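You operate a simulated robot arm through the tools that you are given. There is no shell and no other tool.

You run a simulated robot arm. Do the job below in one go: nothing can be reset, and whatever is moved stays where it is left.

TASK
Put the card for job 205 on the card rest and set current, on-time and off-time from it.
Fine: leave the power switch and the polarity knob alone.

It is judged by the outcome, as a careful person would: the job done as asked, and still so three seconds after it is handed in. It fails if anything else is knocked over, pushed out of place, dropped, spilled or broken.

THE ROBOT
A 7-joint arm with a two-finger parallel gripper, fixed in place. Base frame: the origin is at the foot of the arm, x ahead of it, y to its left, z up. Readings come in mm, rad, newtons and seconds.
With the tool pointing down near the work surface it reaches from about 340 to 740 mm from the base axis. Its first joint turns from -2.496 to 2.496 rad. Payload 3 kg.
The TCP is the grasp point between the finger pads, 30 mm short of the fingertips. In the tool frame z runs along the fingers and y along their closing line. The gripper opens to 94 mm. The fingers are 28 mm wide and 10 mm thick; the gripper's body (50 by 96 mm) begins 55 mm behind the TCP.
Orientation is told as [roll, pitch, yaw] about the base's x, y, z axes, in that order, counted from this pose: with the fingers straight down and closing along the base's y, the tool's x points along the base's -x, its y along +y and its z along -z.

THE INTERFACE
- The arm moves only by the tool step_arm. Its argument "series" is a list of rows, each an object (a shift or turn left out is 0, a gripper value left out holds the last) with "translation": the shift along the tool's x, y, z in mm, a list of three; "rotation": the turn, a rotation vector about the tool's x, y, z in rad, a list of three. In form: [{"translation": [tx, ty, tz], "rotation": [rx, ry, rz]}, ...]. A call has 1 to 20 rows; each row is the pose to reach, as a shift and turn from the pose commanded when the call began, along the tool's axes at that moment. "jaw" is the gripper command, from -1 (fully open) to 1 (shut), values between in proportion, set as the call begins (left out, the last holds). A row lasts 0.2 s, in which the tool goes at most 50 mm and 0.15 rad; a call with a longer step from one row to the next is refused whole, and so is a gripper value outside its range. A pose out of reach is approached as far as the arm can. The call stops where the force on the tool passes 40 N (or 10 N more than at its start, if that is more) or the arm is blocked; 0.2 s more then pass. Each finger travels about 45 mm/s and halts on what it meets, pressing with about 41 N; the grip force reading is that of the motor and also rises with nothing between the fingers. The clock runs only during rows and for 0.2 s after the last one: add rows that repeat a pose to give the fingers time. The reply holds the time, the measured pose of the TCP, the force on the tool along the base axes, the opening and the grip force, in the units named above and with some noise, with the torque about the TCP (base axes, N m) and any sound that the robot's microphone picked up.
- Cameras (640 x 400 px; columns grow to the right, rows downward): "scene" is fixed at [219, 651, 1782.9]; the picture's right is [-0.62, -0.78, 0.00], its down [-0.60, 0.48, -0.64] and it looks along [0.50, -0.40, -0.77] (base axes); focal length 315 px, centre (320, 200). "wrist" rides on the gripper at [76, 14, -102] in the tool frame; the picture's right is [-0.18, 0.98, 0.00], its down [-0.75, -0.14, -0.64] and it looks along [-0.63, -0.12, 0.77] (tool axes); focal length 243 px, centre (320, 200). There is no depth. A picture from a camera that has moved, and an enlarged one, comes with that camera's place and axes in the base frame and with its lens.
- get_image(camera): a new picture of that camera. No time passes.
- lift_body(by): slides the trunk up (or, below 0, down) by that many mm; the arm rides with it, the base frame stays. It gives what a move gives, with no picture.
- close_up(camera, box): a new picture of the part [left, top, right, bottom] of that camera's present view, enlarged. No time passes.
- sign_off(): hands the job in; it is judged then, once.

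Nothing tells you positions but the pictures and the camera data. Unless the task says otherwise, let go and move clear before handing in.

The tools are called by a JSON object that holds its "op" and its "data". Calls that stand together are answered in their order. step_arm: Moves the arm, as the interface text tells. Its arguments: {"type":"object","properties":{"series":{"type":"array","items":{"type":"object","properties":{"translation":{"type":"array","items":{"type":"number"}},"rotation":{"type":"array","items":{"type":"number"}}}}},"jaw":{"type":"number"}},"required":["series"]} The other tools are called the same way: lift_body (by) slides the trunk up or down; get_image (camera) takes a picture; close_up (camera, box) takes an enlarged picture of a part of a camera's view; sign_off () hands the job in.

At the start:

```text
t: 0.0
tcp_pos: [590.1, 196.3, 1375.2]
tool_rot: [-0.001, -0.001, 0.0]
force: [-0.6, -0.3, -0.4]
wrist_torque: [-0.01, 0.0, -0.02]
finger_gap: 93.8
grasp_force: 0.0
trunk travel left (down, up): [-325.0, 65.0]
```

scene: 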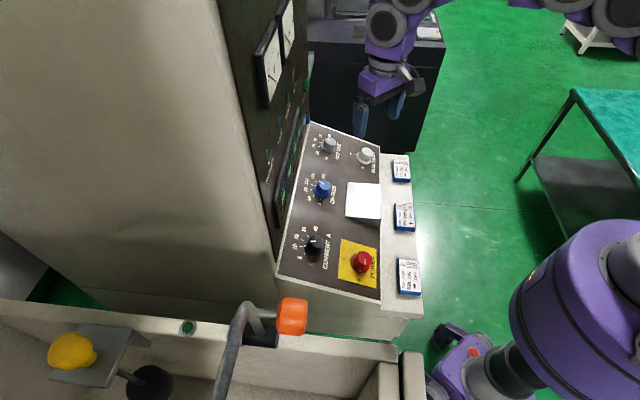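
wrist: 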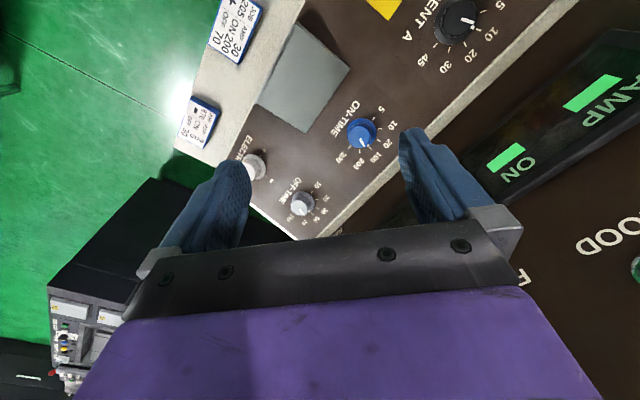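

I see an EDM control panel with current, on-time and off-time knobs, a polarity knob, a red power switch, a white card rest and three cards on a ledge in front. I'll look closer before moving.

{"op": "close_up", "data": {"camera": "scene", "box": [270, 110, 430, 210]}}

{"op": "close_up", "data": {"camera": "scene", "box": [270, 210, 430, 310]}}

{"op": "close_up", "data": {"camera": "wrist", "box": [160, 0, 400, 150]}}

{"op": "close_up", "data": {"camera": "wrist", "box": [220, 80, 420, 240]}}

```text
4.00 times, centred on (350, 160) of scene
camera zoom: at [219.0, 651.0, 1782.9], right [-0.62, -0.78, 0.0], down [-0.6, 0.48, -0.64], along [0.5, -0.4, -0.77], focal length 1260 px, centre (200, 360)
```

zoom: 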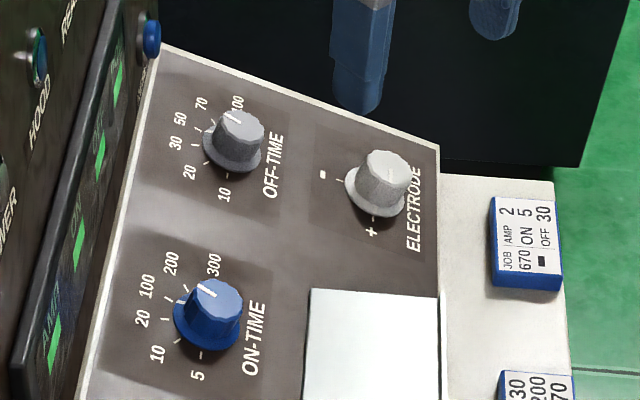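

```text
4.00 times, centred on (350, 260) of scene
camera zoom: at [219.0, 651.0, 1782.9], right [-0.62, -0.78, 0.0], down [-0.6, 0.48, -0.64], along [0.5, -0.4, -0.77], focal length 1260 px, centre (200, -40)
```

zoom: 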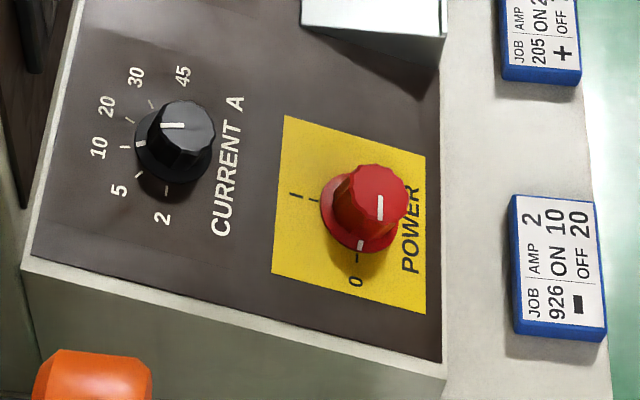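

```text
2.67 times, centred on (280, 75) of wrist
camera zoom: at [514.3, 210.5, 1477.5], right [0.18, 0.98, 0.0], down [0.75, -0.14, 0.64], along [0.63, -0.12, -0.77], focal length 647 px, centre (427, 533)
```

zoom: 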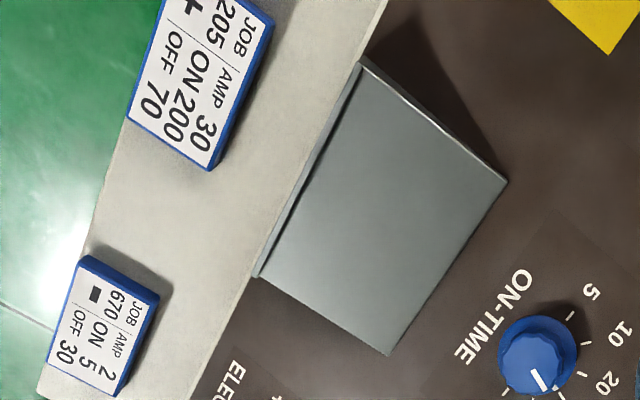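

```text
2.50 times, centred on (320, 160) of wrist
camera zoom: at [514.3, 210.5, 1477.5], right [0.18, 0.98, 0.0], down [0.75, -0.14, 0.64], along [0.63, -0.12, -0.77], focal length 606 px, centre (320, 300)
```

zoom: 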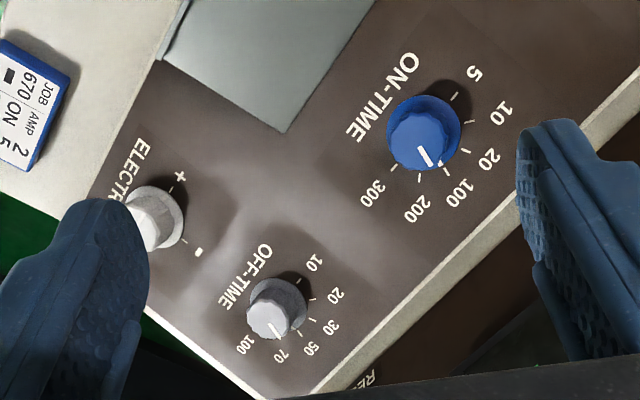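

Job 205 reads current 30, on-time 200, off-time 70. I'll zoom further in on each knob and on the card to read the present settings.

{"op": "close_up", "data": {"camera": "scene", "box": [284, 220, 348, 260]}}

{"op": "close_up", "data": {"camera": "scene", "box": [296, 168, 360, 208]}}

{"op": "close_up", "data": {"camera": "scene", "box": [300, 125, 364, 165]}}

{"op": "close_up", "data": {"camera": "scene", "box": [340, 175, 436, 235]}}

{"op": "close_up", "data": {"camera": "wrist", "box": [250, 150, 350, 220]}}

{"op": "close_up", "data": {"camera": "wrist", "box": [320, 90, 420, 180]}}

{"op": "close_up", "data": {"camera": "wrist", "box": [390, 0, 510, 80]}}

```text
10.00 times, centred on (316, 240) of scene
camera zoom: at [219.0, 651.0, 1782.9], right [-0.62, -0.78, 0.0], down [-0.6, 0.48, -0.64], along [0.5, -0.4, -0.77], focal length 3151 px, centre (360, -200)
```

zoom: 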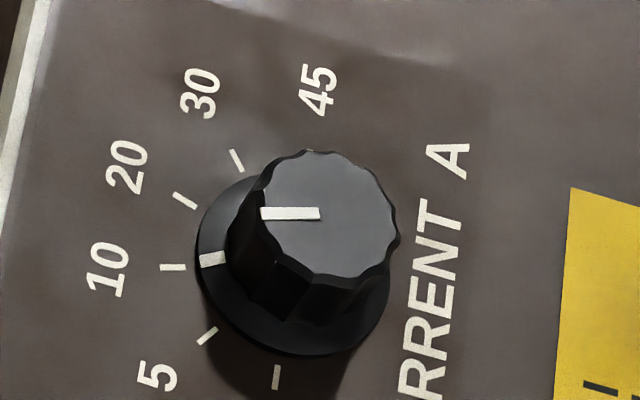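

```text
10.00 times, centred on (328, 188) of scene
camera zoom: at [219.0, 651.0, 1782.9], right [-0.62, -0.78, 0.0], down [-0.6, 0.48, -0.64], along [0.5, -0.4, -0.77], focal length 3151 px, centre (240, 320)
```

zoom: 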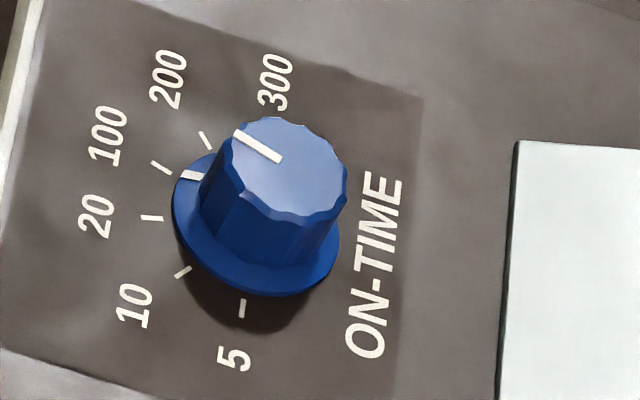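

```text
10.00 times, centred on (332, 145) of scene
camera zoom: at [219.0, 651.0, 1782.9], right [-0.62, -0.78, 0.0], down [-0.6, 0.48, -0.64], along [0.5, -0.4, -0.77], focal length 3151 px, centre (200, 750)
```

zoom: 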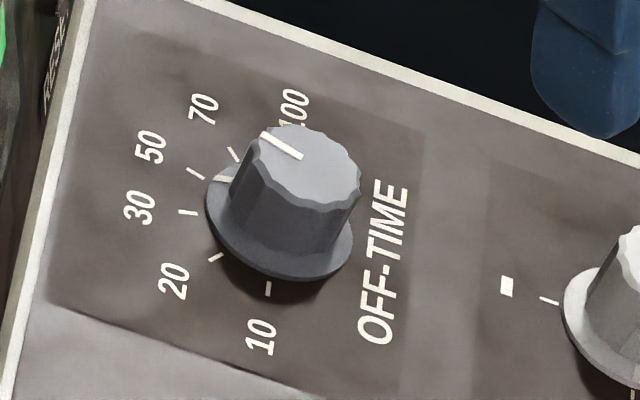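

```text
6.67 times, centred on (388, 205) of scene
camera zoom: at [219.0, 651.0, 1782.9], right [-0.62, -0.78, 0.0], down [-0.6, 0.48, -0.64], along [0.5, -0.4, -0.77], focal length 2101 px, centre (-133, 167)
```

zoom: 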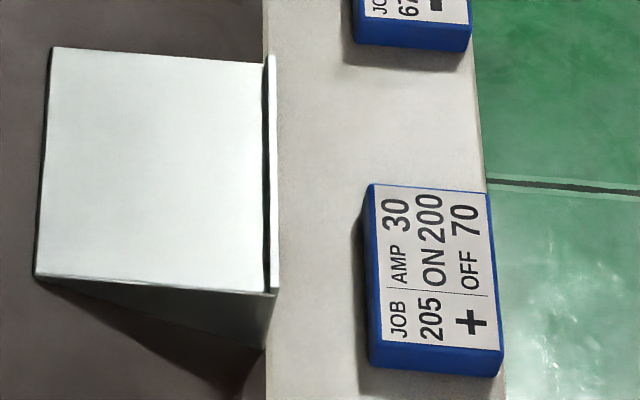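

```text
5.71 times, centred on (300, 185) of wrist
camera zoom: at [514.3, 210.5, 1477.5], right [0.18, 0.98, 0.0], down [0.75, -0.14, 0.64], along [0.63, -0.12, -0.77], focal length 1386 px, centre (434, 286)
```

zoom: 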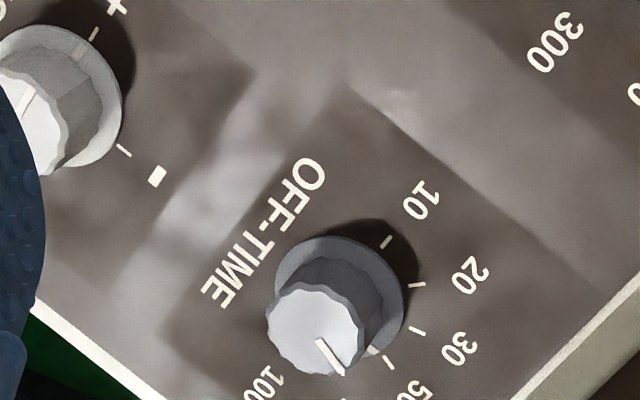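

```text
4.44 times, centred on (370, 135) of wrist
camera zoom: at [514.3, 210.5, 1477.5], right [0.18, 0.98, 0.0], down [0.75, -0.14, 0.64], along [0.63, -0.12, -0.77], focal length 1078 px, centre (98, 489)
```

zoom: 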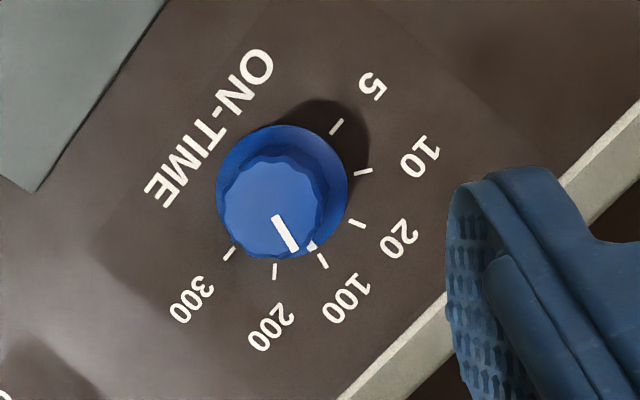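

```text
5.00 times, centred on (450, 40) of wrist
camera zoom: at [514.3, 210.5, 1477.5], right [0.18, 0.98, 0.0], down [0.75, -0.14, 0.64], along [0.63, -0.12, -0.77], focal length 1213 px, centre (-330, 1000)
```

zoom: 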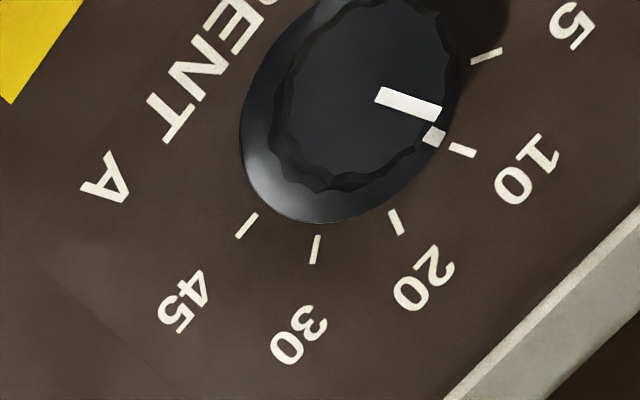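

I've placed the main features. The machine sits at about 45° to the base and the panel slopes about 20°. The rest is a level plate near (622, 157, 1035), and card 205 lies near (521, 67, 990). Next I'll turn the wrist square to the panel for a better view.

{"op": "step_arm", "data": {"series": [{"translation": [-7, -6, 9], "rotation": [0, 0, -0.131]}, {"translation": [-13, -11, 18], "rotation": [0, 0, -0.262]}, {"translation": [-20, -17, 27], "rotation": [0, 0, -0.393]}, {"translation": [-26, -22, 36], "rotation": [0, 0, -0.524]}, {"translation": [-33, -28, 45], "rotation": [0, 0, -0.655]}, {"translation": [-39, -33, 55], "rotation": [0, 0, -0.785]}, {"translation": [-39, -33, 55], "rotation": [0, 0, -0.785]}]}}

{"op": "get_image", "data": {"camera": "wrist"}}

{"op": "get_image", "data": {"camera": "scene"}}

```text
t: 1.6
tcp_pos: [626.9, 162.7, 1321.6]
tool_rot: [-0.002, 0.001, 0.787]
force: [0.4, -0.2, 0.5]
wrist_torque: [-0.01, -0.01, -0.02]
finger_gap: 94.4
grasp_force: 0.0
trunk travel left (down, up): [-325.0, 65.0]
```

```text
taken
camera wrist: at [563.1, 118.0, 1423.1], right [-0.57, 0.82, 0.0], down [0.63, 0.43, 0.64], along [0.53, 0.36, -0.77], focal length 243 px, centre (320, 200)
```

wrist: 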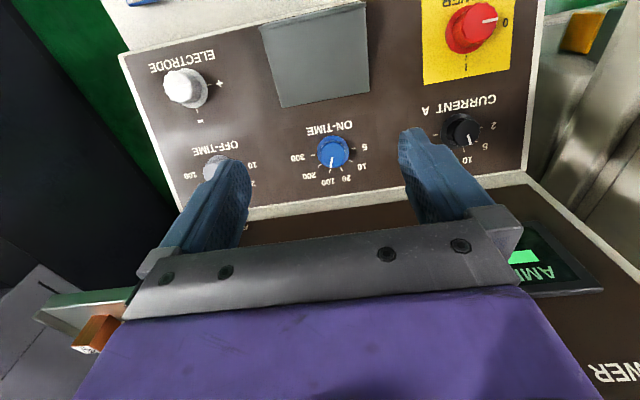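

```text
taken
```

scene: 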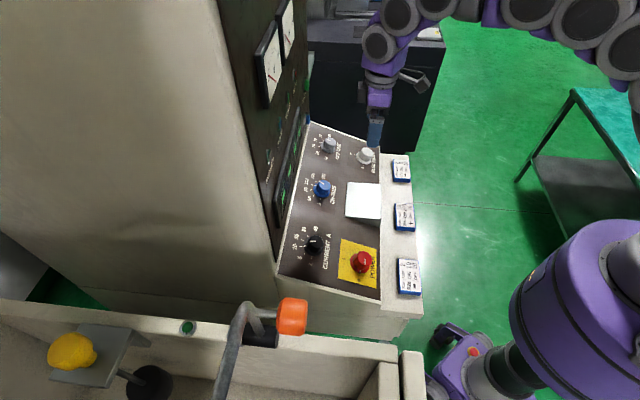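

The view is now square to the panel. I'll take close-ups of the knobs for measurement.

{"op": "close_up", "data": {"camera": "wrist", "box": [280, 110, 390, 200]}}

{"op": "close_up", "data": {"camera": "wrist", "box": [400, 85, 510, 175]}}

{"op": "close_up", "data": {"camera": "wrist", "box": [120, 0, 380, 130]}}

{"op": "close_up", "data": {"camera": "scene", "box": [350, 60, 450, 160]}}

```text
4.44 times, centred on (335, 155) of wrist
camera zoom: at [563.1, 118.0, 1423.1], right [-0.57, 0.82, 0.0], down [0.63, 0.43, 0.64], along [0.53, 0.36, -0.77], focal length 1078 px, centre (253, 400)
```

zoom: 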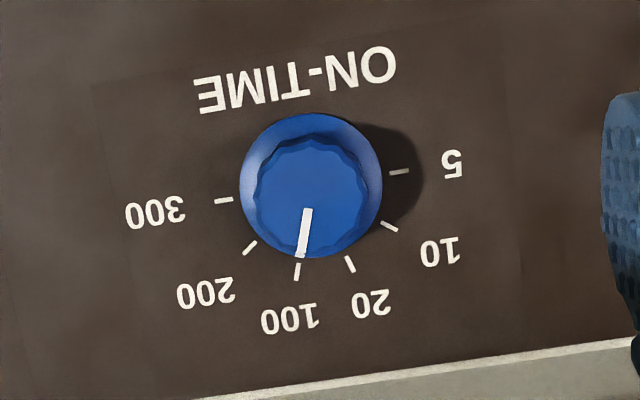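

```text
4.44 times, centred on (455, 130) of wrist
camera zoom: at [563.1, 118.0, 1423.1], right [-0.57, 0.82, 0.0], down [0.63, 0.43, 0.64], along [0.53, 0.36, -0.77], focal length 1078 px, centre (-280, 511)
```

zoom: 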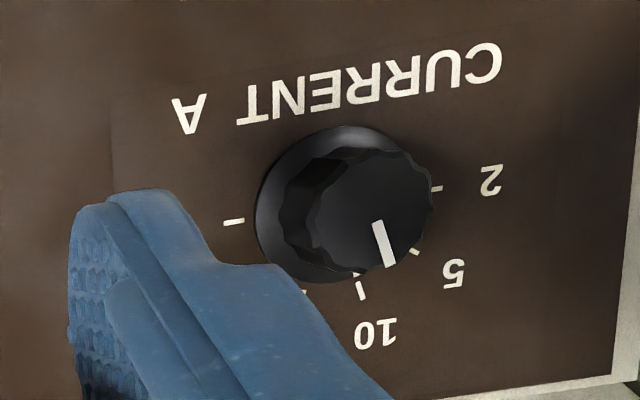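

```text
2.46 times, centred on (250, 65) of wrist
camera zoom: at [563.1, 118.0, 1423.1], right [-0.57, 0.82, 0.0], down [0.63, 0.43, 0.64], along [0.53, 0.36, -0.77], focal length 597 px, centre (492, 532)
```

zoom: 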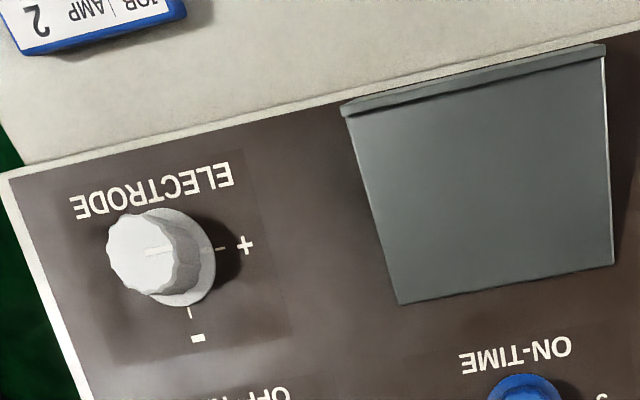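

```text
4.00 times, centred on (400, 110) of scene
camera zoom: at [219.0, 651.0, 1782.9], right [-0.62, -0.78, 0.0], down [-0.6, 0.48, -0.64], along [0.5, -0.4, -0.77], focal length 1260 px, centre (0, 560)
```

zoom: 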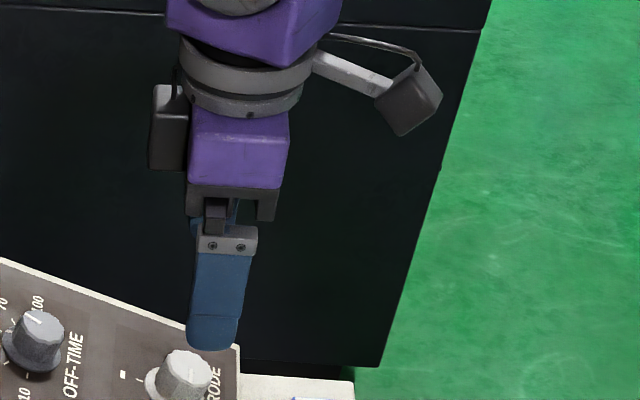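

The dials step about 36° per position, and all three need turning clockwise: current two steps, on-time one, off-time one. First the card: I'll move above card 205 with the fingers closing across its short side.

{"op": "step_arm", "data": {"series": [{"translation": [13, 0.6, 11], "rotation": [0, 0, 0.143]}, {"translation": [26, 1.3, 22], "rotation": [0, 0, 0.286]}, {"translation": [39, 2, 33], "rotation": [0, 0, 0.428]}, {"translation": [52, 2.6, 44], "rotation": [0, 0, 0.571]}, {"translation": [65, 3.3, 55], "rotation": [0, 0, 0.714]}, {"translation": [78, 3.9, 66], "rotation": [0, 0, 0.857]}, {"translation": [91, 4.6, 77], "rotation": [0, 0, 1.0]}, {"translation": [104, 5.2, 88], "rotation": [0, 0, 1.142]}, {"translation": [117, 5.9, 99], "rotation": [0, 0, 1.285]}, {"translation": [130, 6.5, 110], "rotation": [0, 0, 1.428]}, {"translation": [142.8, 7.2, 121.6], "rotation": [0, 0, 1.571]}, {"translation": [142.8, 7.2, 121.6], "rotation": [0, 0, 1.571]}]}}

{"op": "get_image", "data": {"camera": "wrist"}}

{"op": "get_image", "data": {"camera": "scene"}}

```text
t: 4.2
tcp_pos: [521.2, 64.7, 1200.3]
tool_rot: [0.002, -0.001, -0.787]
force: [0.2, -0.5, 0.8]
wrist_torque: [0.0, -0.03, 0.0]
finger_gap: 94.1
grasp_force: 0.0
trunk travel left (down, up): [-325.0, 65.0]
```

```text
taken
camera wrist: at [477.8, 128.8, 1302.0], right [0.83, 0.56, 0.0], down [0.43, -0.63, 0.64], along [0.36, -0.53, -0.77], focal length 243 px, centre (320, 200)
```

wrist: 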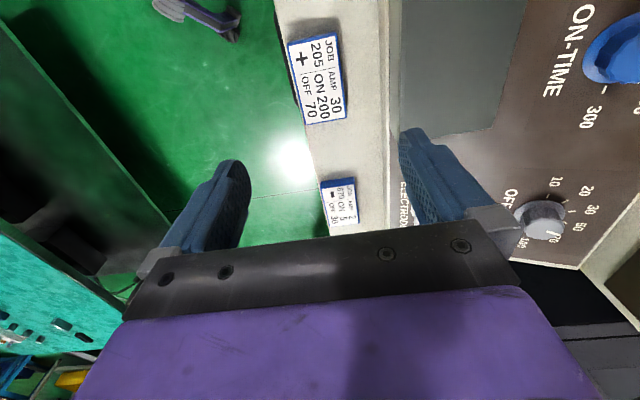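

```text
taken
```

scene: 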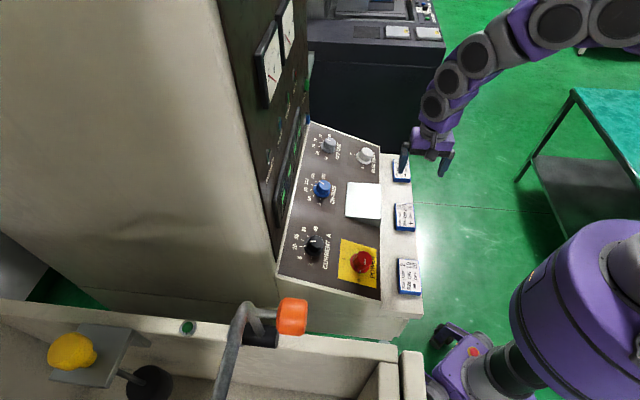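

The card lies slightly ahead of and below the gripper in the wrist view. I'll zoom in to get its exact place and height.

{"op": "close_up", "data": {"camera": "wrist", "box": [270, 20, 400, 140]}}

{"op": "close_up", "data": {"camera": "scene", "box": [380, 190, 444, 230]}}

```text
3.33 times, centred on (335, 80) of wrist
camera zoom: at [477.8, 128.8, 1302.0], right [0.83, 0.56, 0.0], down [0.43, -0.63, 0.64], along [0.36, -0.53, -0.77], focal length 809 px, centre (270, 600)
```

zoom: 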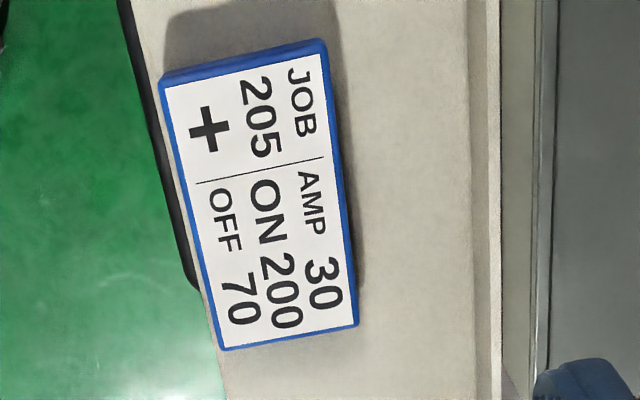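

```text
10.00 times, centred on (412, 210) of scene
camera zoom: at [219.0, 651.0, 1782.9], right [-0.62, -0.78, 0.0], down [-0.6, 0.48, -0.64], along [0.5, -0.4, -0.77], focal length 3151 px, centre (-600, 100)
```

zoom: 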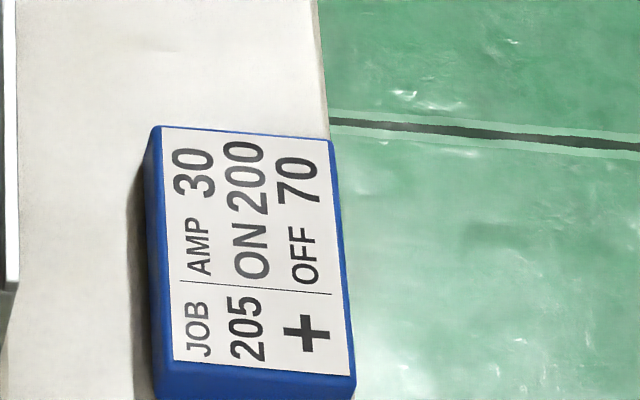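

I take the card top to be near z 983–990, centred at about l=326, d=414 in the machine frame. I'll descend 100 mm and look again for a better height estimate.

{"op": "step_arm", "data": {"series": [{"translation": [-1, 0, 30]}, {"translation": [-2, 0, 65]}, {"translation": [-3, 0, 100]}, {"translation": [-3, 0, 100]}]}}

{"op": "get_image", "data": {"camera": "wrist"}}

{"op": "close_up", "data": {"camera": "wrist", "box": [240, 40, 400, 160]}}

{"op": "close_up", "data": {"camera": "scene", "box": [340, 130, 460, 230]}}

```text
t: 5.2
tcp_pos: [523.9, 63.5, 1100.9]
tool_rot: [0.003, 0.001, -0.785]
force: [-0.5, 0.5, 0.5]
wrist_torque: [0.0, 0.02, 0.03]
finger_gap: 93.9
grasp_force: 0.1
trunk travel left (down, up): [-325.0, 65.0]
```

```text
taken
camera wrist: at [480.1, 127.6, 1202.2], right [0.83, 0.56, 0.0], down [0.43, -0.63, 0.64], along [0.36, -0.53, -0.77], focal length 243 px, centre (320, 200)
```

wrist: 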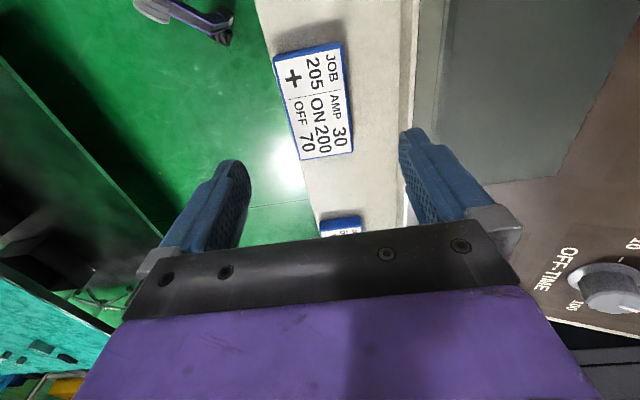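

```text
3.33 times, centred on (320, 100) of wrist
camera zoom: at [480.1, 127.6, 1202.2], right [0.83, 0.56, 0.0], down [0.43, -0.63, 0.64], along [0.36, -0.53, -0.77], focal length 809 px, centre (320, 533)
```

zoom: 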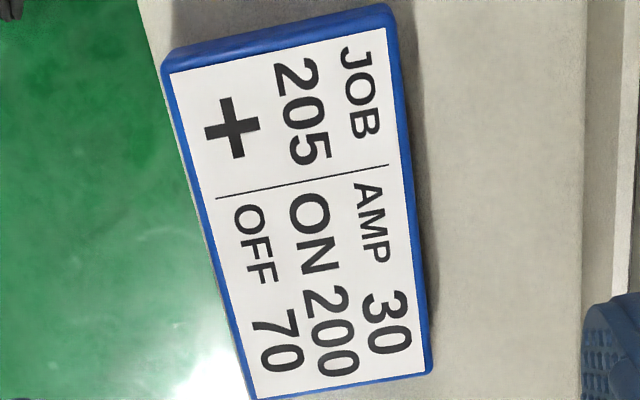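

```text
4.00 times, centred on (400, 180) of scene
camera zoom: at [219.0, 651.0, 1782.9], right [-0.62, -0.78, 0.0], down [-0.6, 0.48, -0.64], along [0.5, -0.4, -0.77], focal length 1260 px, centre (0, 280)
```

zoom: 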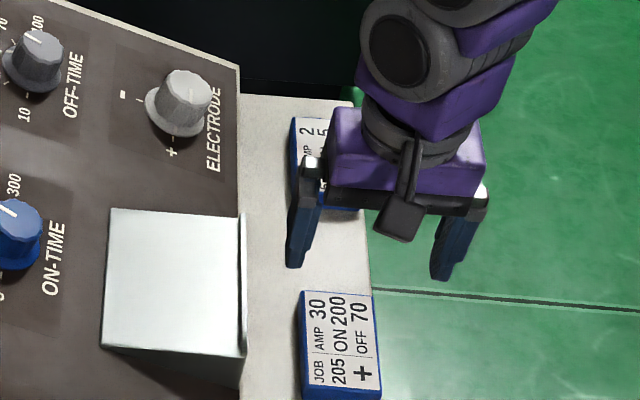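

The card top comes out at about z 981 and the card is roughly 18 mm thick. I'll go down with the fingers straddling it, stopping the tips near the top face to check alignment.

{"op": "step_arm", "data": {"series": [{"translation": [-1.4, -2.2, 30]}, {"translation": [-1.4, -2.2, 60]}, {"translation": [-1.4, -2.2, 84]}, {"translation": [-1.4, -2.2, 84]}]}}

{"op": "get_image", "data": {"camera": "wrist"}}

{"op": "close_up", "data": {"camera": "scene", "box": [360, 180, 440, 240]}}

```text
t: 6.2
tcp_pos: [521.7, 60.0, 1013.0]
tool_rot: [-0.001, -0.001, -0.786]
force: [0.9, -0.3, 0.0]
wrist_torque: [0.01, -0.01, -0.02]
finger_gap: 93.9
grasp_force: 0.0
trunk travel left (down, up): [-325.0, 65.0]
```

```text
taken
camera wrist: at [479.4, 124.6, 1116.5], right [0.83, 0.56, 0.0], down [0.43, -0.63, 0.64], along [0.36, -0.53, -0.77], focal length 243 px, centre (320, 200)
```

wrist: 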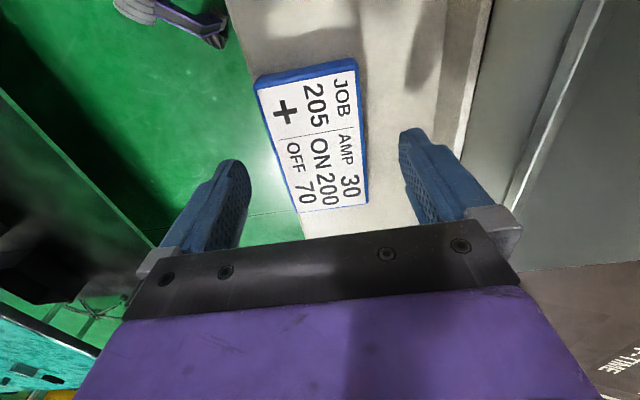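

```text
6.67 times, centred on (400, 210) of scene
camera zoom: at [219.0, 651.0, 1782.9], right [-0.62, -0.78, 0.0], down [-0.6, 0.48, -0.64], along [0.5, -0.4, -0.77], focal length 2101 px, centre (-213, 133)
```

zoom: 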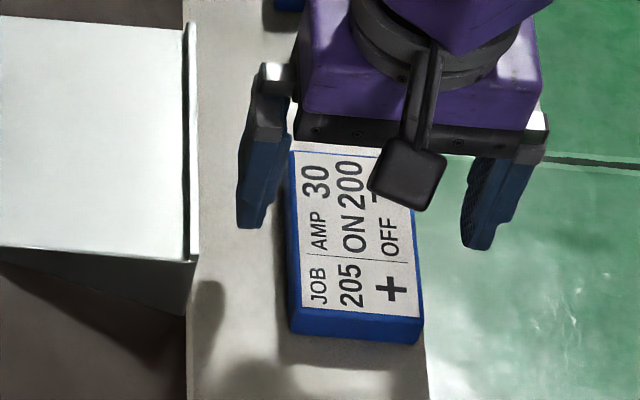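

The fingers straddle the card centrally. I'll lower 11 mm more, watching the force.

{"op": "step_arm", "data": {"series": [{"translation": [0, 0, 4]}, {"translation": [0, 0, 8]}, {"translation": [0, 0, 11]}, {"translation": [0, 0, 11]}]}}

{"op": "close_up", "data": {"camera": "scene", "box": [360, 180, 440, 240]}}

{"op": "close_up", "data": {"camera": "wrist", "box": [200, 50, 500, 240]}}

```text
t: 7.2
tcp_pos: [523.2, 61.4, 1004.9]
tool_rot: [0.001, 0.001, -0.786]
force: [0.0, -0.1, -0.2]
wrist_torque: [-0.02, 0.0, -0.04]
finger_gap: 94.0
grasp_force: 0.1
trunk travel left (down, up): [-325.0, 65.0]
```

```text
6.67 times, centred on (400, 210) of scene
camera zoom: at [219.0, 651.0, 1782.9], right [-0.62, -0.78, 0.0], down [-0.6, 0.48, -0.64], along [0.5, -0.4, -0.77], focal length 2101 px, centre (-213, 133)
```

zoom: 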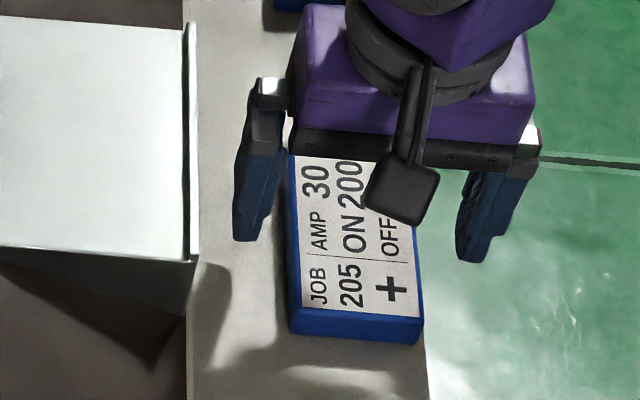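

```text
2.11 times, centred on (350, 145) of wrist
camera zoom: at [479.6, 124.8, 1106.7], right [0.83, 0.56, 0.0], down [0.43, -0.63, 0.64], along [0.36, -0.53, -0.77], focal length 511 px, centre (257, 316)
```

zoom: 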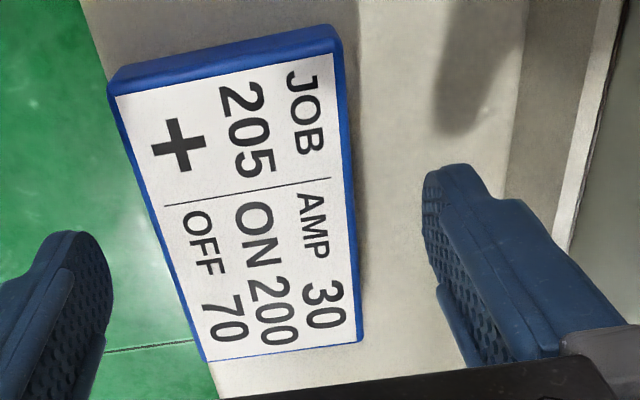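

The better estimate puts the card top at about z 975, so the tips are only level with it. I'll lower another 9 mm in small steps.

{"op": "step_arm", "data": {"series": [{"translation": [0, 0, 3]}, {"translation": [0, 0, 6]}, {"translation": [0, 0, 9]}, {"translation": [0, 0, 9]}]}}

{"op": "close_up", "data": {"camera": "wrist", "box": [200, 50, 500, 240]}}

{"op": "close_up", "data": {"camera": "scene", "box": [360, 180, 440, 240]}}

```text
t: 8.2
tcp_pos: [523.1, 62.4, 996.0]
tool_rot: [0.0, 0.0, -0.785]
force: [-0.7, -0.3, 0.3]
wrist_torque: [-0.02, 0.01, 0.03]
finger_gap: 94.0
grasp_force: 0.0
trunk travel left (down, up): [-325.0, 65.0]
```

```text
2.11 times, centred on (350, 145) of wrist
camera zoom: at [479.1, 125.9, 1098.4], right [0.83, 0.56, 0.0], down [0.43, -0.63, 0.64], along [0.36, -0.53, -0.77], focal length 511 px, centre (257, 316)
```

zoom: 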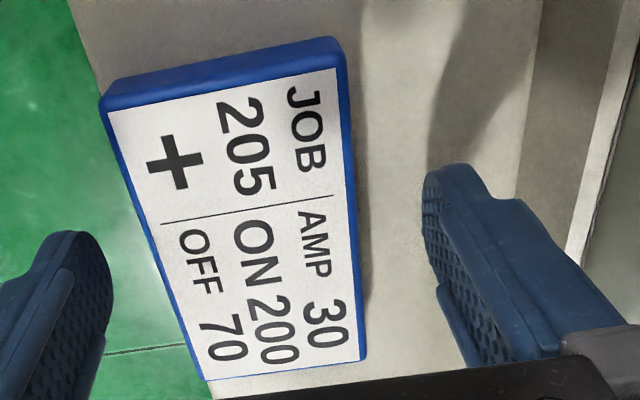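

```text
6.67 times, centred on (400, 210) of scene
camera zoom: at [219.0, 651.0, 1782.9], right [-0.62, -0.78, 0.0], down [-0.6, 0.48, -0.64], along [0.5, -0.4, -0.77], focal length 2101 px, centre (-213, 133)
```

zoom: 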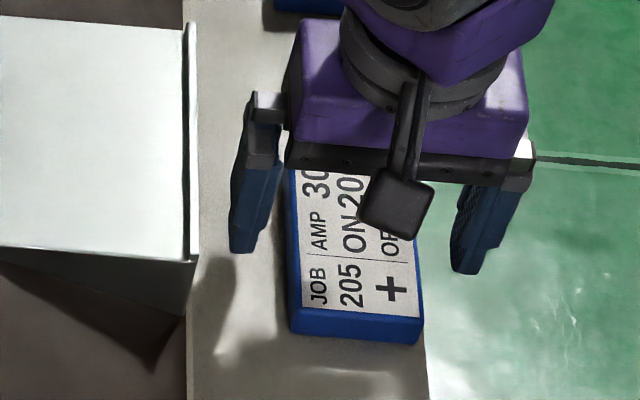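

I'll go 4 mm deeper and then close on the card.

{"op": "step_arm", "data": {"series": [{"translation": [0, -1, 2]}, {"translation": [0, -1, 4]}, {"translation": [0, -1, 4]}]}}

{"op": "step_arm", "data": {"series": [{"translation": [0, 0, 0]}, {"translation": [0, 0, 0]}, {"translation": [0, 0, 0]}, {"translation": [0, 0, 0]}, {"translation": [0, 0, 0]}], "jaw": 1}}

{"op": "close_up", "data": {"camera": "scene", "box": [360, 180, 440, 240]}}

{"op": "get_image", "data": {"camera": "wrist"}}

```text
t: 9.0
tcp_pos: [521.8, 61.5, 992.4]
tool_rot: [0.001, -0.001, -0.785]
force: [-1.2, 0.3, -0.8]
wrist_torque: [0.02, 0.03, 0.02]
finger_gap: 93.9
grasp_force: 0.1
trunk travel left (down, up): [-325.0, 65.0]
```

```text
t: 10.2
tcp_pos: [522.1, 61.6, 993.2]
tool_rot: [-0.001, 0.0, -0.784]
force: [-0.1, 0.6, 0.7]
wrist_torque: [-0.04, -0.03, 0.03]
finger_gap: 58.9
grasp_force: 41.4
trunk travel left (down, up): [-325.0, 65.0]
```

```text
6.67 times, centred on (400, 210) of scene
camera zoom: at [219.0, 651.0, 1782.9], right [-0.62, -0.78, 0.0], down [-0.6, 0.48, -0.64], along [0.5, -0.4, -0.77], focal length 2101 px, centre (-213, 133)
```

zoom: 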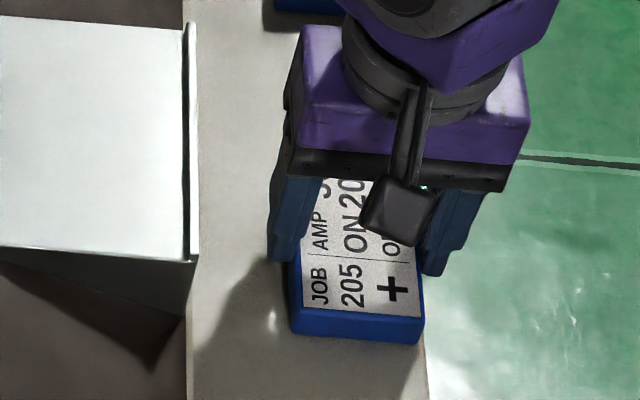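

```text
taken
camera wrist: at [478.1, 124.6, 1094.3], right [0.83, 0.56, 0.0], down [0.43, -0.63, 0.64], along [0.36, -0.53, -0.77], focal length 243 px, centre (320, 200)
```

wrist: 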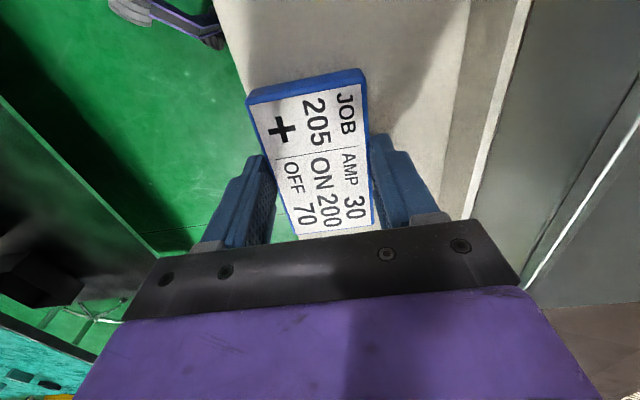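

The card is gripped, with the gap at 59 mm and 41 N. I'll lift it straight up well clear and check.

{"op": "step_arm", "data": {"series": [{"translation": [0, 0, -5]}, {"translation": [0, 0, -15]}, {"translation": [0, 0, -40]}, {"translation": [0, 0, -75]}, {"translation": [0, 0, -110]}, {"translation": [0, 0, -140]}, {"translation": [0, 0, -140]}]}}

{"op": "get_image", "data": {"camera": "wrist"}}

{"op": "close_up", "data": {"camera": "scene", "box": [340, 130, 460, 230]}}

```text
t: 11.8
tcp_pos: [523.2, 63.0, 1132.9]
tool_rot: [-0.001, 0.001, -0.784]
force: [-0.2, 0.7, -0.7]
wrist_torque: [-0.01, 0.01, -0.03]
finger_gap: 59.1
grasp_force: 40.8
trunk travel left (down, up): [-325.0, 65.0]
```

```text
taken
camera wrist: at [480.4, 126.9, 1234.8], right [0.83, 0.56, 0.0], down [0.43, -0.63, 0.64], along [0.36, -0.53, -0.77], focal length 243 px, centre (320, 200)
```

wrist: 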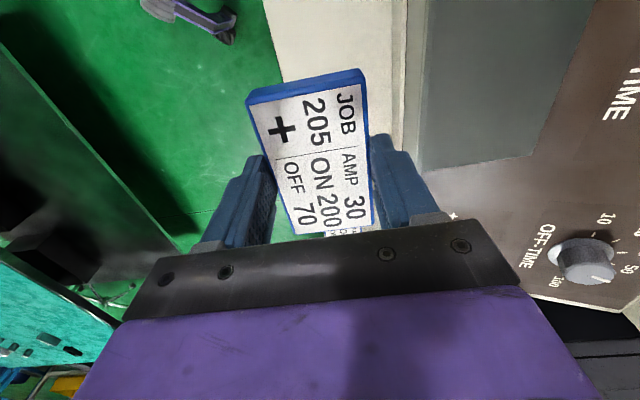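

```text
4.00 times, centred on (400, 180) of scene
camera zoom: at [219.0, 651.0, 1782.9], right [-0.62, -0.78, 0.0], down [-0.6, 0.48, -0.64], along [0.5, -0.4, -0.77], focal length 1260 px, centre (0, 280)
```

zoom: 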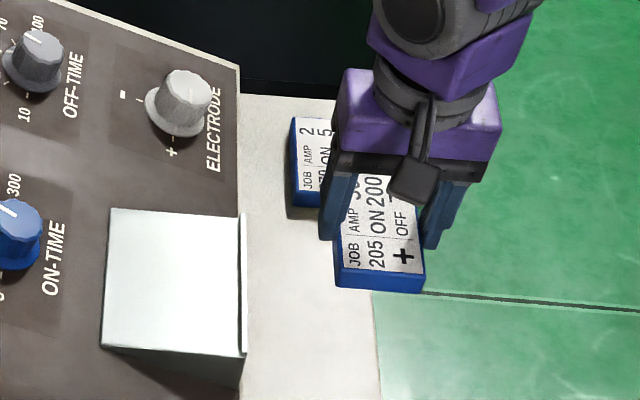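

The card is held level. A refined triangulation from the wrist views puts the rest top at about z 1025, spanning l 260–400 and d 504–604, with a lip to about 1035 at its front. I'll carry the card over the rest.

{"op": "step_arm", "data": {"series": [{"translation": [-1, 30, 0]}, {"translation": [-2, 65, 0]}, {"translation": [-3, 100, 0]}, {"translation": [-4, 130, 0]}, {"translation": [-4, 140, 0]}, {"translation": [-4, 140, 0]}]}}

{"op": "get_image", "data": {"camera": "wrist"}}

{"op": "close_up", "data": {"camera": "scene", "box": [320, 130, 440, 230]}}

```text
t: 13.2
tcp_pos: [624.1, 157.6, 1130.6]
tool_rot: [0.001, 0.0, -0.786]
force: [0.4, -0.5, -1.4]
wrist_torque: [-0.03, 0.04, 0.03]
finger_gap: 58.9
grasp_force: 41.1
trunk travel left (down, up): [-325.0, 65.0]
```

```text
taken
camera wrist: at [580.5, 221.5, 1232.1], right [0.83, 0.56, 0.0], down [0.43, -0.63, 0.64], along [0.36, -0.53, -0.77], focal length 243 px, centre (320, 200)
```

wrist: 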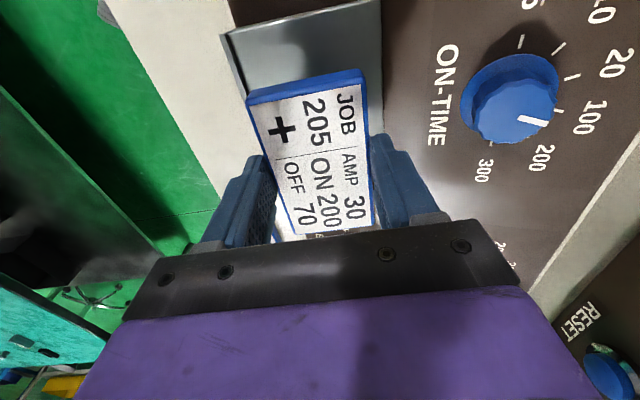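

```text
4.00 times, centred on (380, 180) of scene
camera zoom: at [219.0, 651.0, 1782.9], right [-0.62, -0.78, 0.0], down [-0.6, 0.48, -0.64], along [0.5, -0.4, -0.77], focal length 1260 px, centre (80, 280)
```

zoom: 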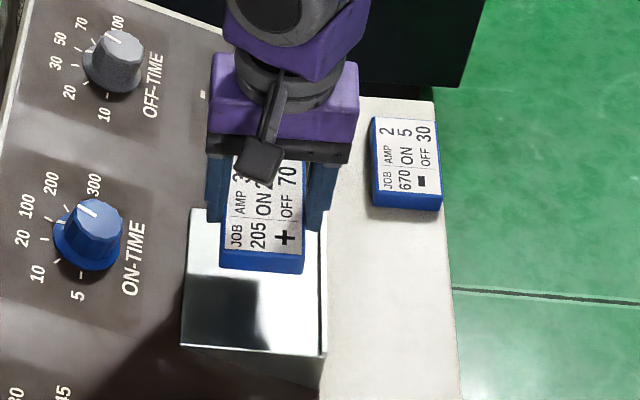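

The card is centred over the rest. I'll lower it most of the way and then check.

{"op": "step_arm", "data": {"series": [{"translation": [0, 1, 20]}, {"translation": [0, 1, 40]}, {"translation": [0, 1, 54]}, {"translation": [0, 1, 54]}]}}

{"op": "get_image", "data": {"camera": "wrist"}}

{"op": "close_up", "data": {"camera": "scene", "box": [330, 160, 410, 220]}}

```text
t: 14.2
tcp_pos: [625.4, 158.4, 1077.9]
tool_rot: [0.0, 0.001, -0.785]
force: [-0.2, 0.1, 0.1]
wrist_torque: [0.02, 0.01, -0.04]
finger_gap: 58.9
grasp_force: 40.8
trunk travel left (down, up): [-325.0, 65.0]
```

```text
taken
camera wrist: at [581.2, 222.0, 1179.4], right [0.83, 0.56, 0.0], down [0.43, -0.63, 0.64], along [0.36, -0.53, -0.77], focal length 243 px, centre (320, 200)
```

wrist: 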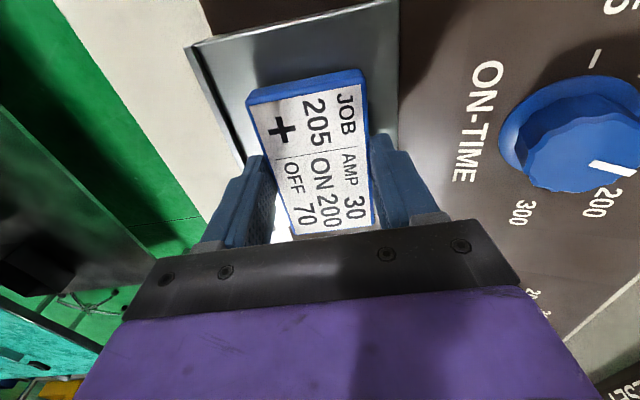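

```text
6.67 times, centred on (370, 190) of scene
camera zoom: at [219.0, 651.0, 1782.9], right [-0.62, -0.78, 0.0], down [-0.6, 0.48, -0.64], along [0.5, -0.4, -0.77], focal length 2101 px, centre (-13, 267)
```

zoom: 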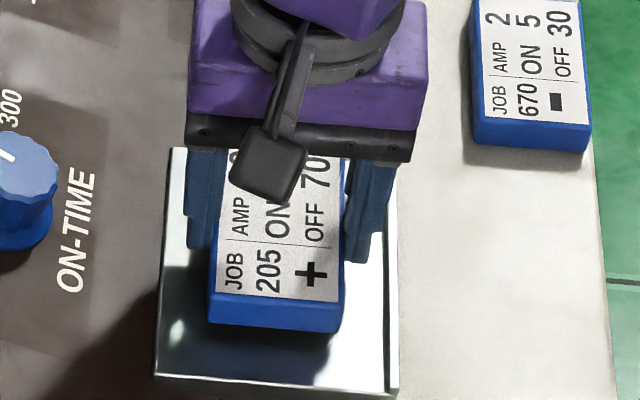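

The card is centred with room on every side. I'll lower slowly until it touches.

{"op": "step_arm", "data": {"series": [{"translation": [0, 0, 3]}, {"translation": [0, 0, 6]}, {"translation": [0, 0, 9]}, {"translation": [0, 0, 9]}]}}

{"op": "close_up", "data": {"camera": "scene", "box": [330, 160, 410, 220]}}

```text
t: 15.2
tcp_pos: [625.2, 156.4, 1070.3]
tool_rot: [0.003, -0.001, -0.787]
force: [2.8, 0.7, 19.3]
wrist_torque: [0.1, 0.56, -0.02]
finger_gap: 59.3
grasp_force: 41.1
trunk travel left (down, up): [-325.0, 65.0]
```

```text
6.67 times, centred on (370, 190) of scene
camera zoom: at [219.0, 651.0, 1782.9], right [-0.62, -0.78, 0.0], down [-0.6, 0.48, -0.64], along [0.5, -0.4, -0.77], focal length 2101 px, centre (-13, 267)
```

zoom: 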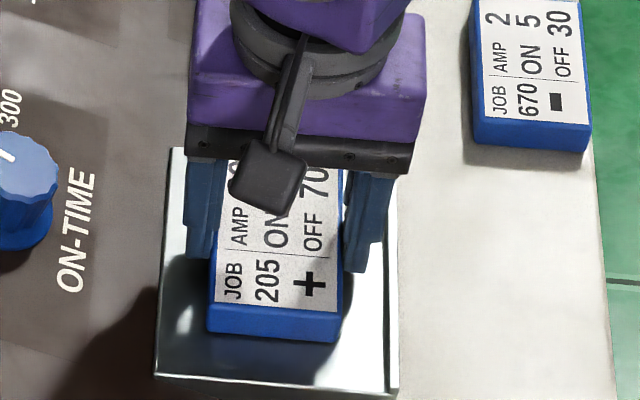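

The card is touching the rest with about 19 N. I'll ease off slightly and open the fingers just enough to free it.

{"op": "step_arm", "data": {"series": [{"translation": [0, 0, -1.2]}, {"translation": [0, 0, -1.2]}]}}

{"op": "step_arm", "data": {"series": [{"translation": [0, 0, 0]}, {"translation": [0, 0, 0]}, {"translation": [0, 0, 0]}], "jaw": -0.55}}

{"op": "get_image", "data": {"camera": "wrist"}}

{"op": "close_up", "data": {"camera": "scene", "box": [330, 160, 410, 220]}}

```text
t: 15.8
tcp_pos: [624.1, 157.4, 1069.6]
tool_rot: [0.002, -0.002, -0.784]
force: [-0.6, 0.1, 15.9]
wrist_torque: [0.01, -0.14, 0.04]
finger_gap: 59.0
grasp_force: 41.0
trunk travel left (down, up): [-325.0, 65.0]
```

```text
t: 16.6
tcp_pos: [625.1, 157.8, 1068.8]
tool_rot: [0.0, 0.001, -0.785]
force: [0.5, -0.4, 0.6]
wrist_torque: [0.0, -0.03, 0.02]
finger_gap: 72.7
grasp_force: 0.0
trunk travel left (down, up): [-325.0, 65.0]
```

```text
taken
camera wrist: at [582.1, 221.4, 1170.9], right [0.83, 0.56, 0.0], down [0.43, -0.63, 0.64], along [0.36, -0.53, -0.77], focal length 243 px, centre (320, 200)
```

wrist: 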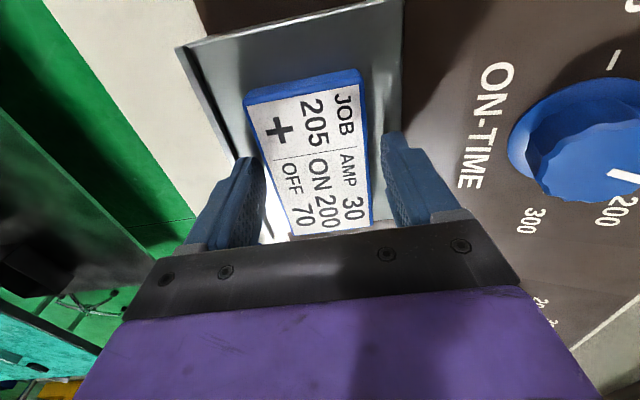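

```text
6.67 times, centred on (370, 190) of scene
camera zoom: at [219.0, 651.0, 1782.9], right [-0.62, -0.78, 0.0], down [-0.6, 0.48, -0.64], along [0.5, -0.4, -0.77], focal length 2101 px, centre (-13, 267)
```

zoom: 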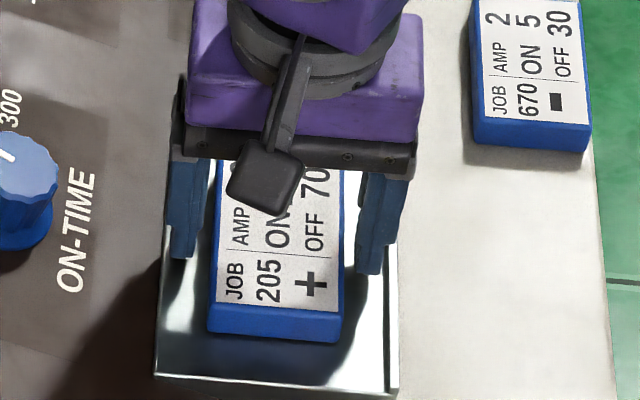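

The card is released on the rest. I'll lift straight up and away.

{"op": "step_arm", "data": {"series": [{"translation": [0, 0, -5]}, {"translation": [0, 0, -15]}, {"translation": [0, 0, -45]}, {"translation": [0, 0, -85]}, {"translation": [0, 0, -125]}, {"translation": [0, 0, -160]}, {"translation": [0, 0, -160]}]}}

{"op": "get_image", "data": {"camera": "wrist"}}

{"op": "close_up", "data": {"camera": "scene", "box": [330, 170, 410, 230]}}

```text
t: 18.2
tcp_pos: [625.8, 160.6, 1231.0]
tool_rot: [-0.002, 0.0, -0.786]
force: [0.1, -0.2, -0.2]
wrist_torque: [0.0, -0.03, 0.02]
finger_gap: 73.2
grasp_force: 0.0
trunk travel left (down, up): [-325.0, 65.0]
```

```text
taken
camera wrist: at [582.2, 224.6, 1333.2], right [0.83, 0.56, 0.0], down [0.43, -0.63, 0.64], along [0.36, -0.53, -0.77], focal length 243 px, centre (320, 200)
```

wrist: 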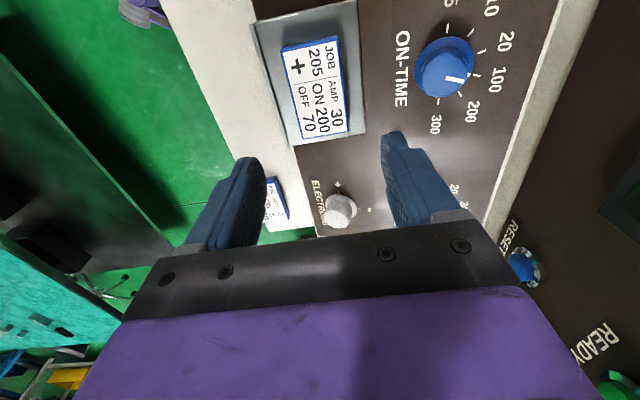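

```text
6.67 times, centred on (370, 200) of scene
camera zoom: at [219.0, 651.0, 1782.9], right [-0.62, -0.78, 0.0], down [-0.6, 0.48, -0.64], along [0.5, -0.4, -0.77], focal length 2101 px, centre (-13, 200)
```

zoom: 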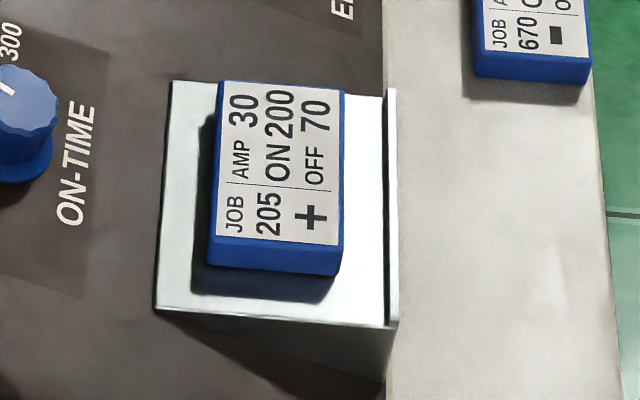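

The card for job 205 sits on the rest. Next the on-time knob, whose axis I put at l≈330, d≈683 with its base at z≈1052. I'll turn the wrist so the camera faces the panel, then tilt 20° square to it.

{"op": "step_arm", "data": {"series": [{"translation": [0, 4, 0], "rotation": [0, 0, -0.143]}, {"translation": [0, 8, 0], "rotation": [0, 0, -0.286]}, {"translation": [0, 13, 0], "rotation": [0, 0, -0.428]}, {"translation": [0, 17, 0], "rotation": [0, 0, -0.571]}, {"translation": [0, 21, 0], "rotation": [0, 0, -0.714]}, {"translation": [0, 25, 0], "rotation": [0, 0, -0.857]}, {"translation": [0, 30, 0], "rotation": [0, 0, -1.0]}, {"translation": [0, 34, 0], "rotation": [0, 0, -1.142]}, {"translation": [0, 38, 0], "rotation": [0, 0, -1.285]}, {"translation": [0, 42, 0], "rotation": [0, 0, -1.428]}, {"translation": [0, 46.5, 0], "rotation": [0, 0, -1.571]}, {"translation": [0, 46.5, 0], "rotation": [0, 0, -1.571]}], "jaw": -0.6}}

{"op": "step_arm", "data": {"series": [{"translation": [-16, 0, 28], "rotation": [0, -0.116, 0]}, {"translation": [-33, 0, 56], "rotation": [0, -0.233, 0]}, {"translation": [-49.3, 0.4, 83.5], "rotation": [0, -0.349, 0]}, {"translation": [-49.3, 0.4, 83.5], "rotation": [0, -0.349, 0]}, {"translation": [-49.3, 0.4, 83.5], "rotation": [0, -0.349, 0]}]}}

{"op": "get_image", "data": {"camera": "wrist"}}

{"op": "get_image", "data": {"camera": "scene"}}

```text
t: 20.8
tcp_pos: [656.9, 190.5, 1229.6]
tool_rot: [-0.001, 0.0, 0.786]
force: [0.1, -0.5, -0.6]
wrist_torque: [0.01, 0.03, 0.0]
finger_gap: 75.3
grasp_force: 0.0
trunk travel left (down, up): [-325.0, 65.0]
```

```text
t: 22.0
tcp_pos: [691.4, 225.2, 1146.1]
tool_rot: [0.001, -0.349, 0.785]
force: [0.7, 0.7, 0.2]
wrist_torque: [0.02, 0.04, -0.01]
finger_gap: 75.1
grasp_force: 0.1
trunk travel left (down, up): [-325.0, 65.0]
```

```text
taken
camera wrist: at [607.6, 160.2, 1215.8], right [-0.57, 0.82, 0.06], down [0.44, 0.25, 0.86], along [0.69, 0.52, -0.5], focal length 243 px, centre (320, 200)
```

wrist: 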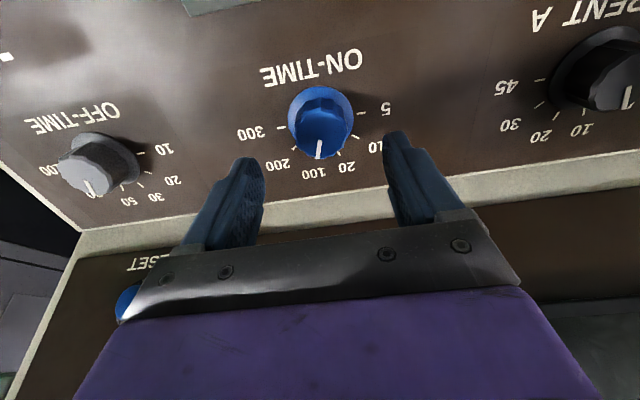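

```text
taken
```

scene: 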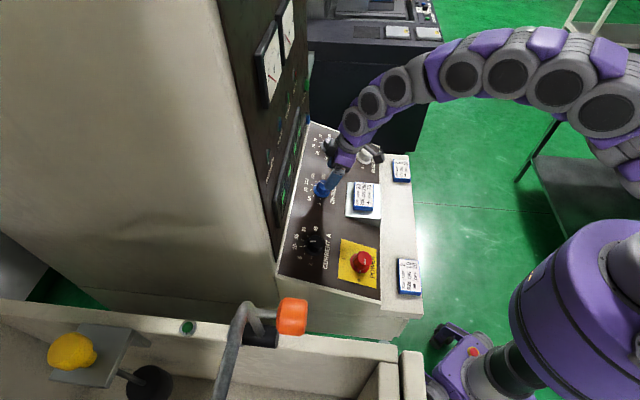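

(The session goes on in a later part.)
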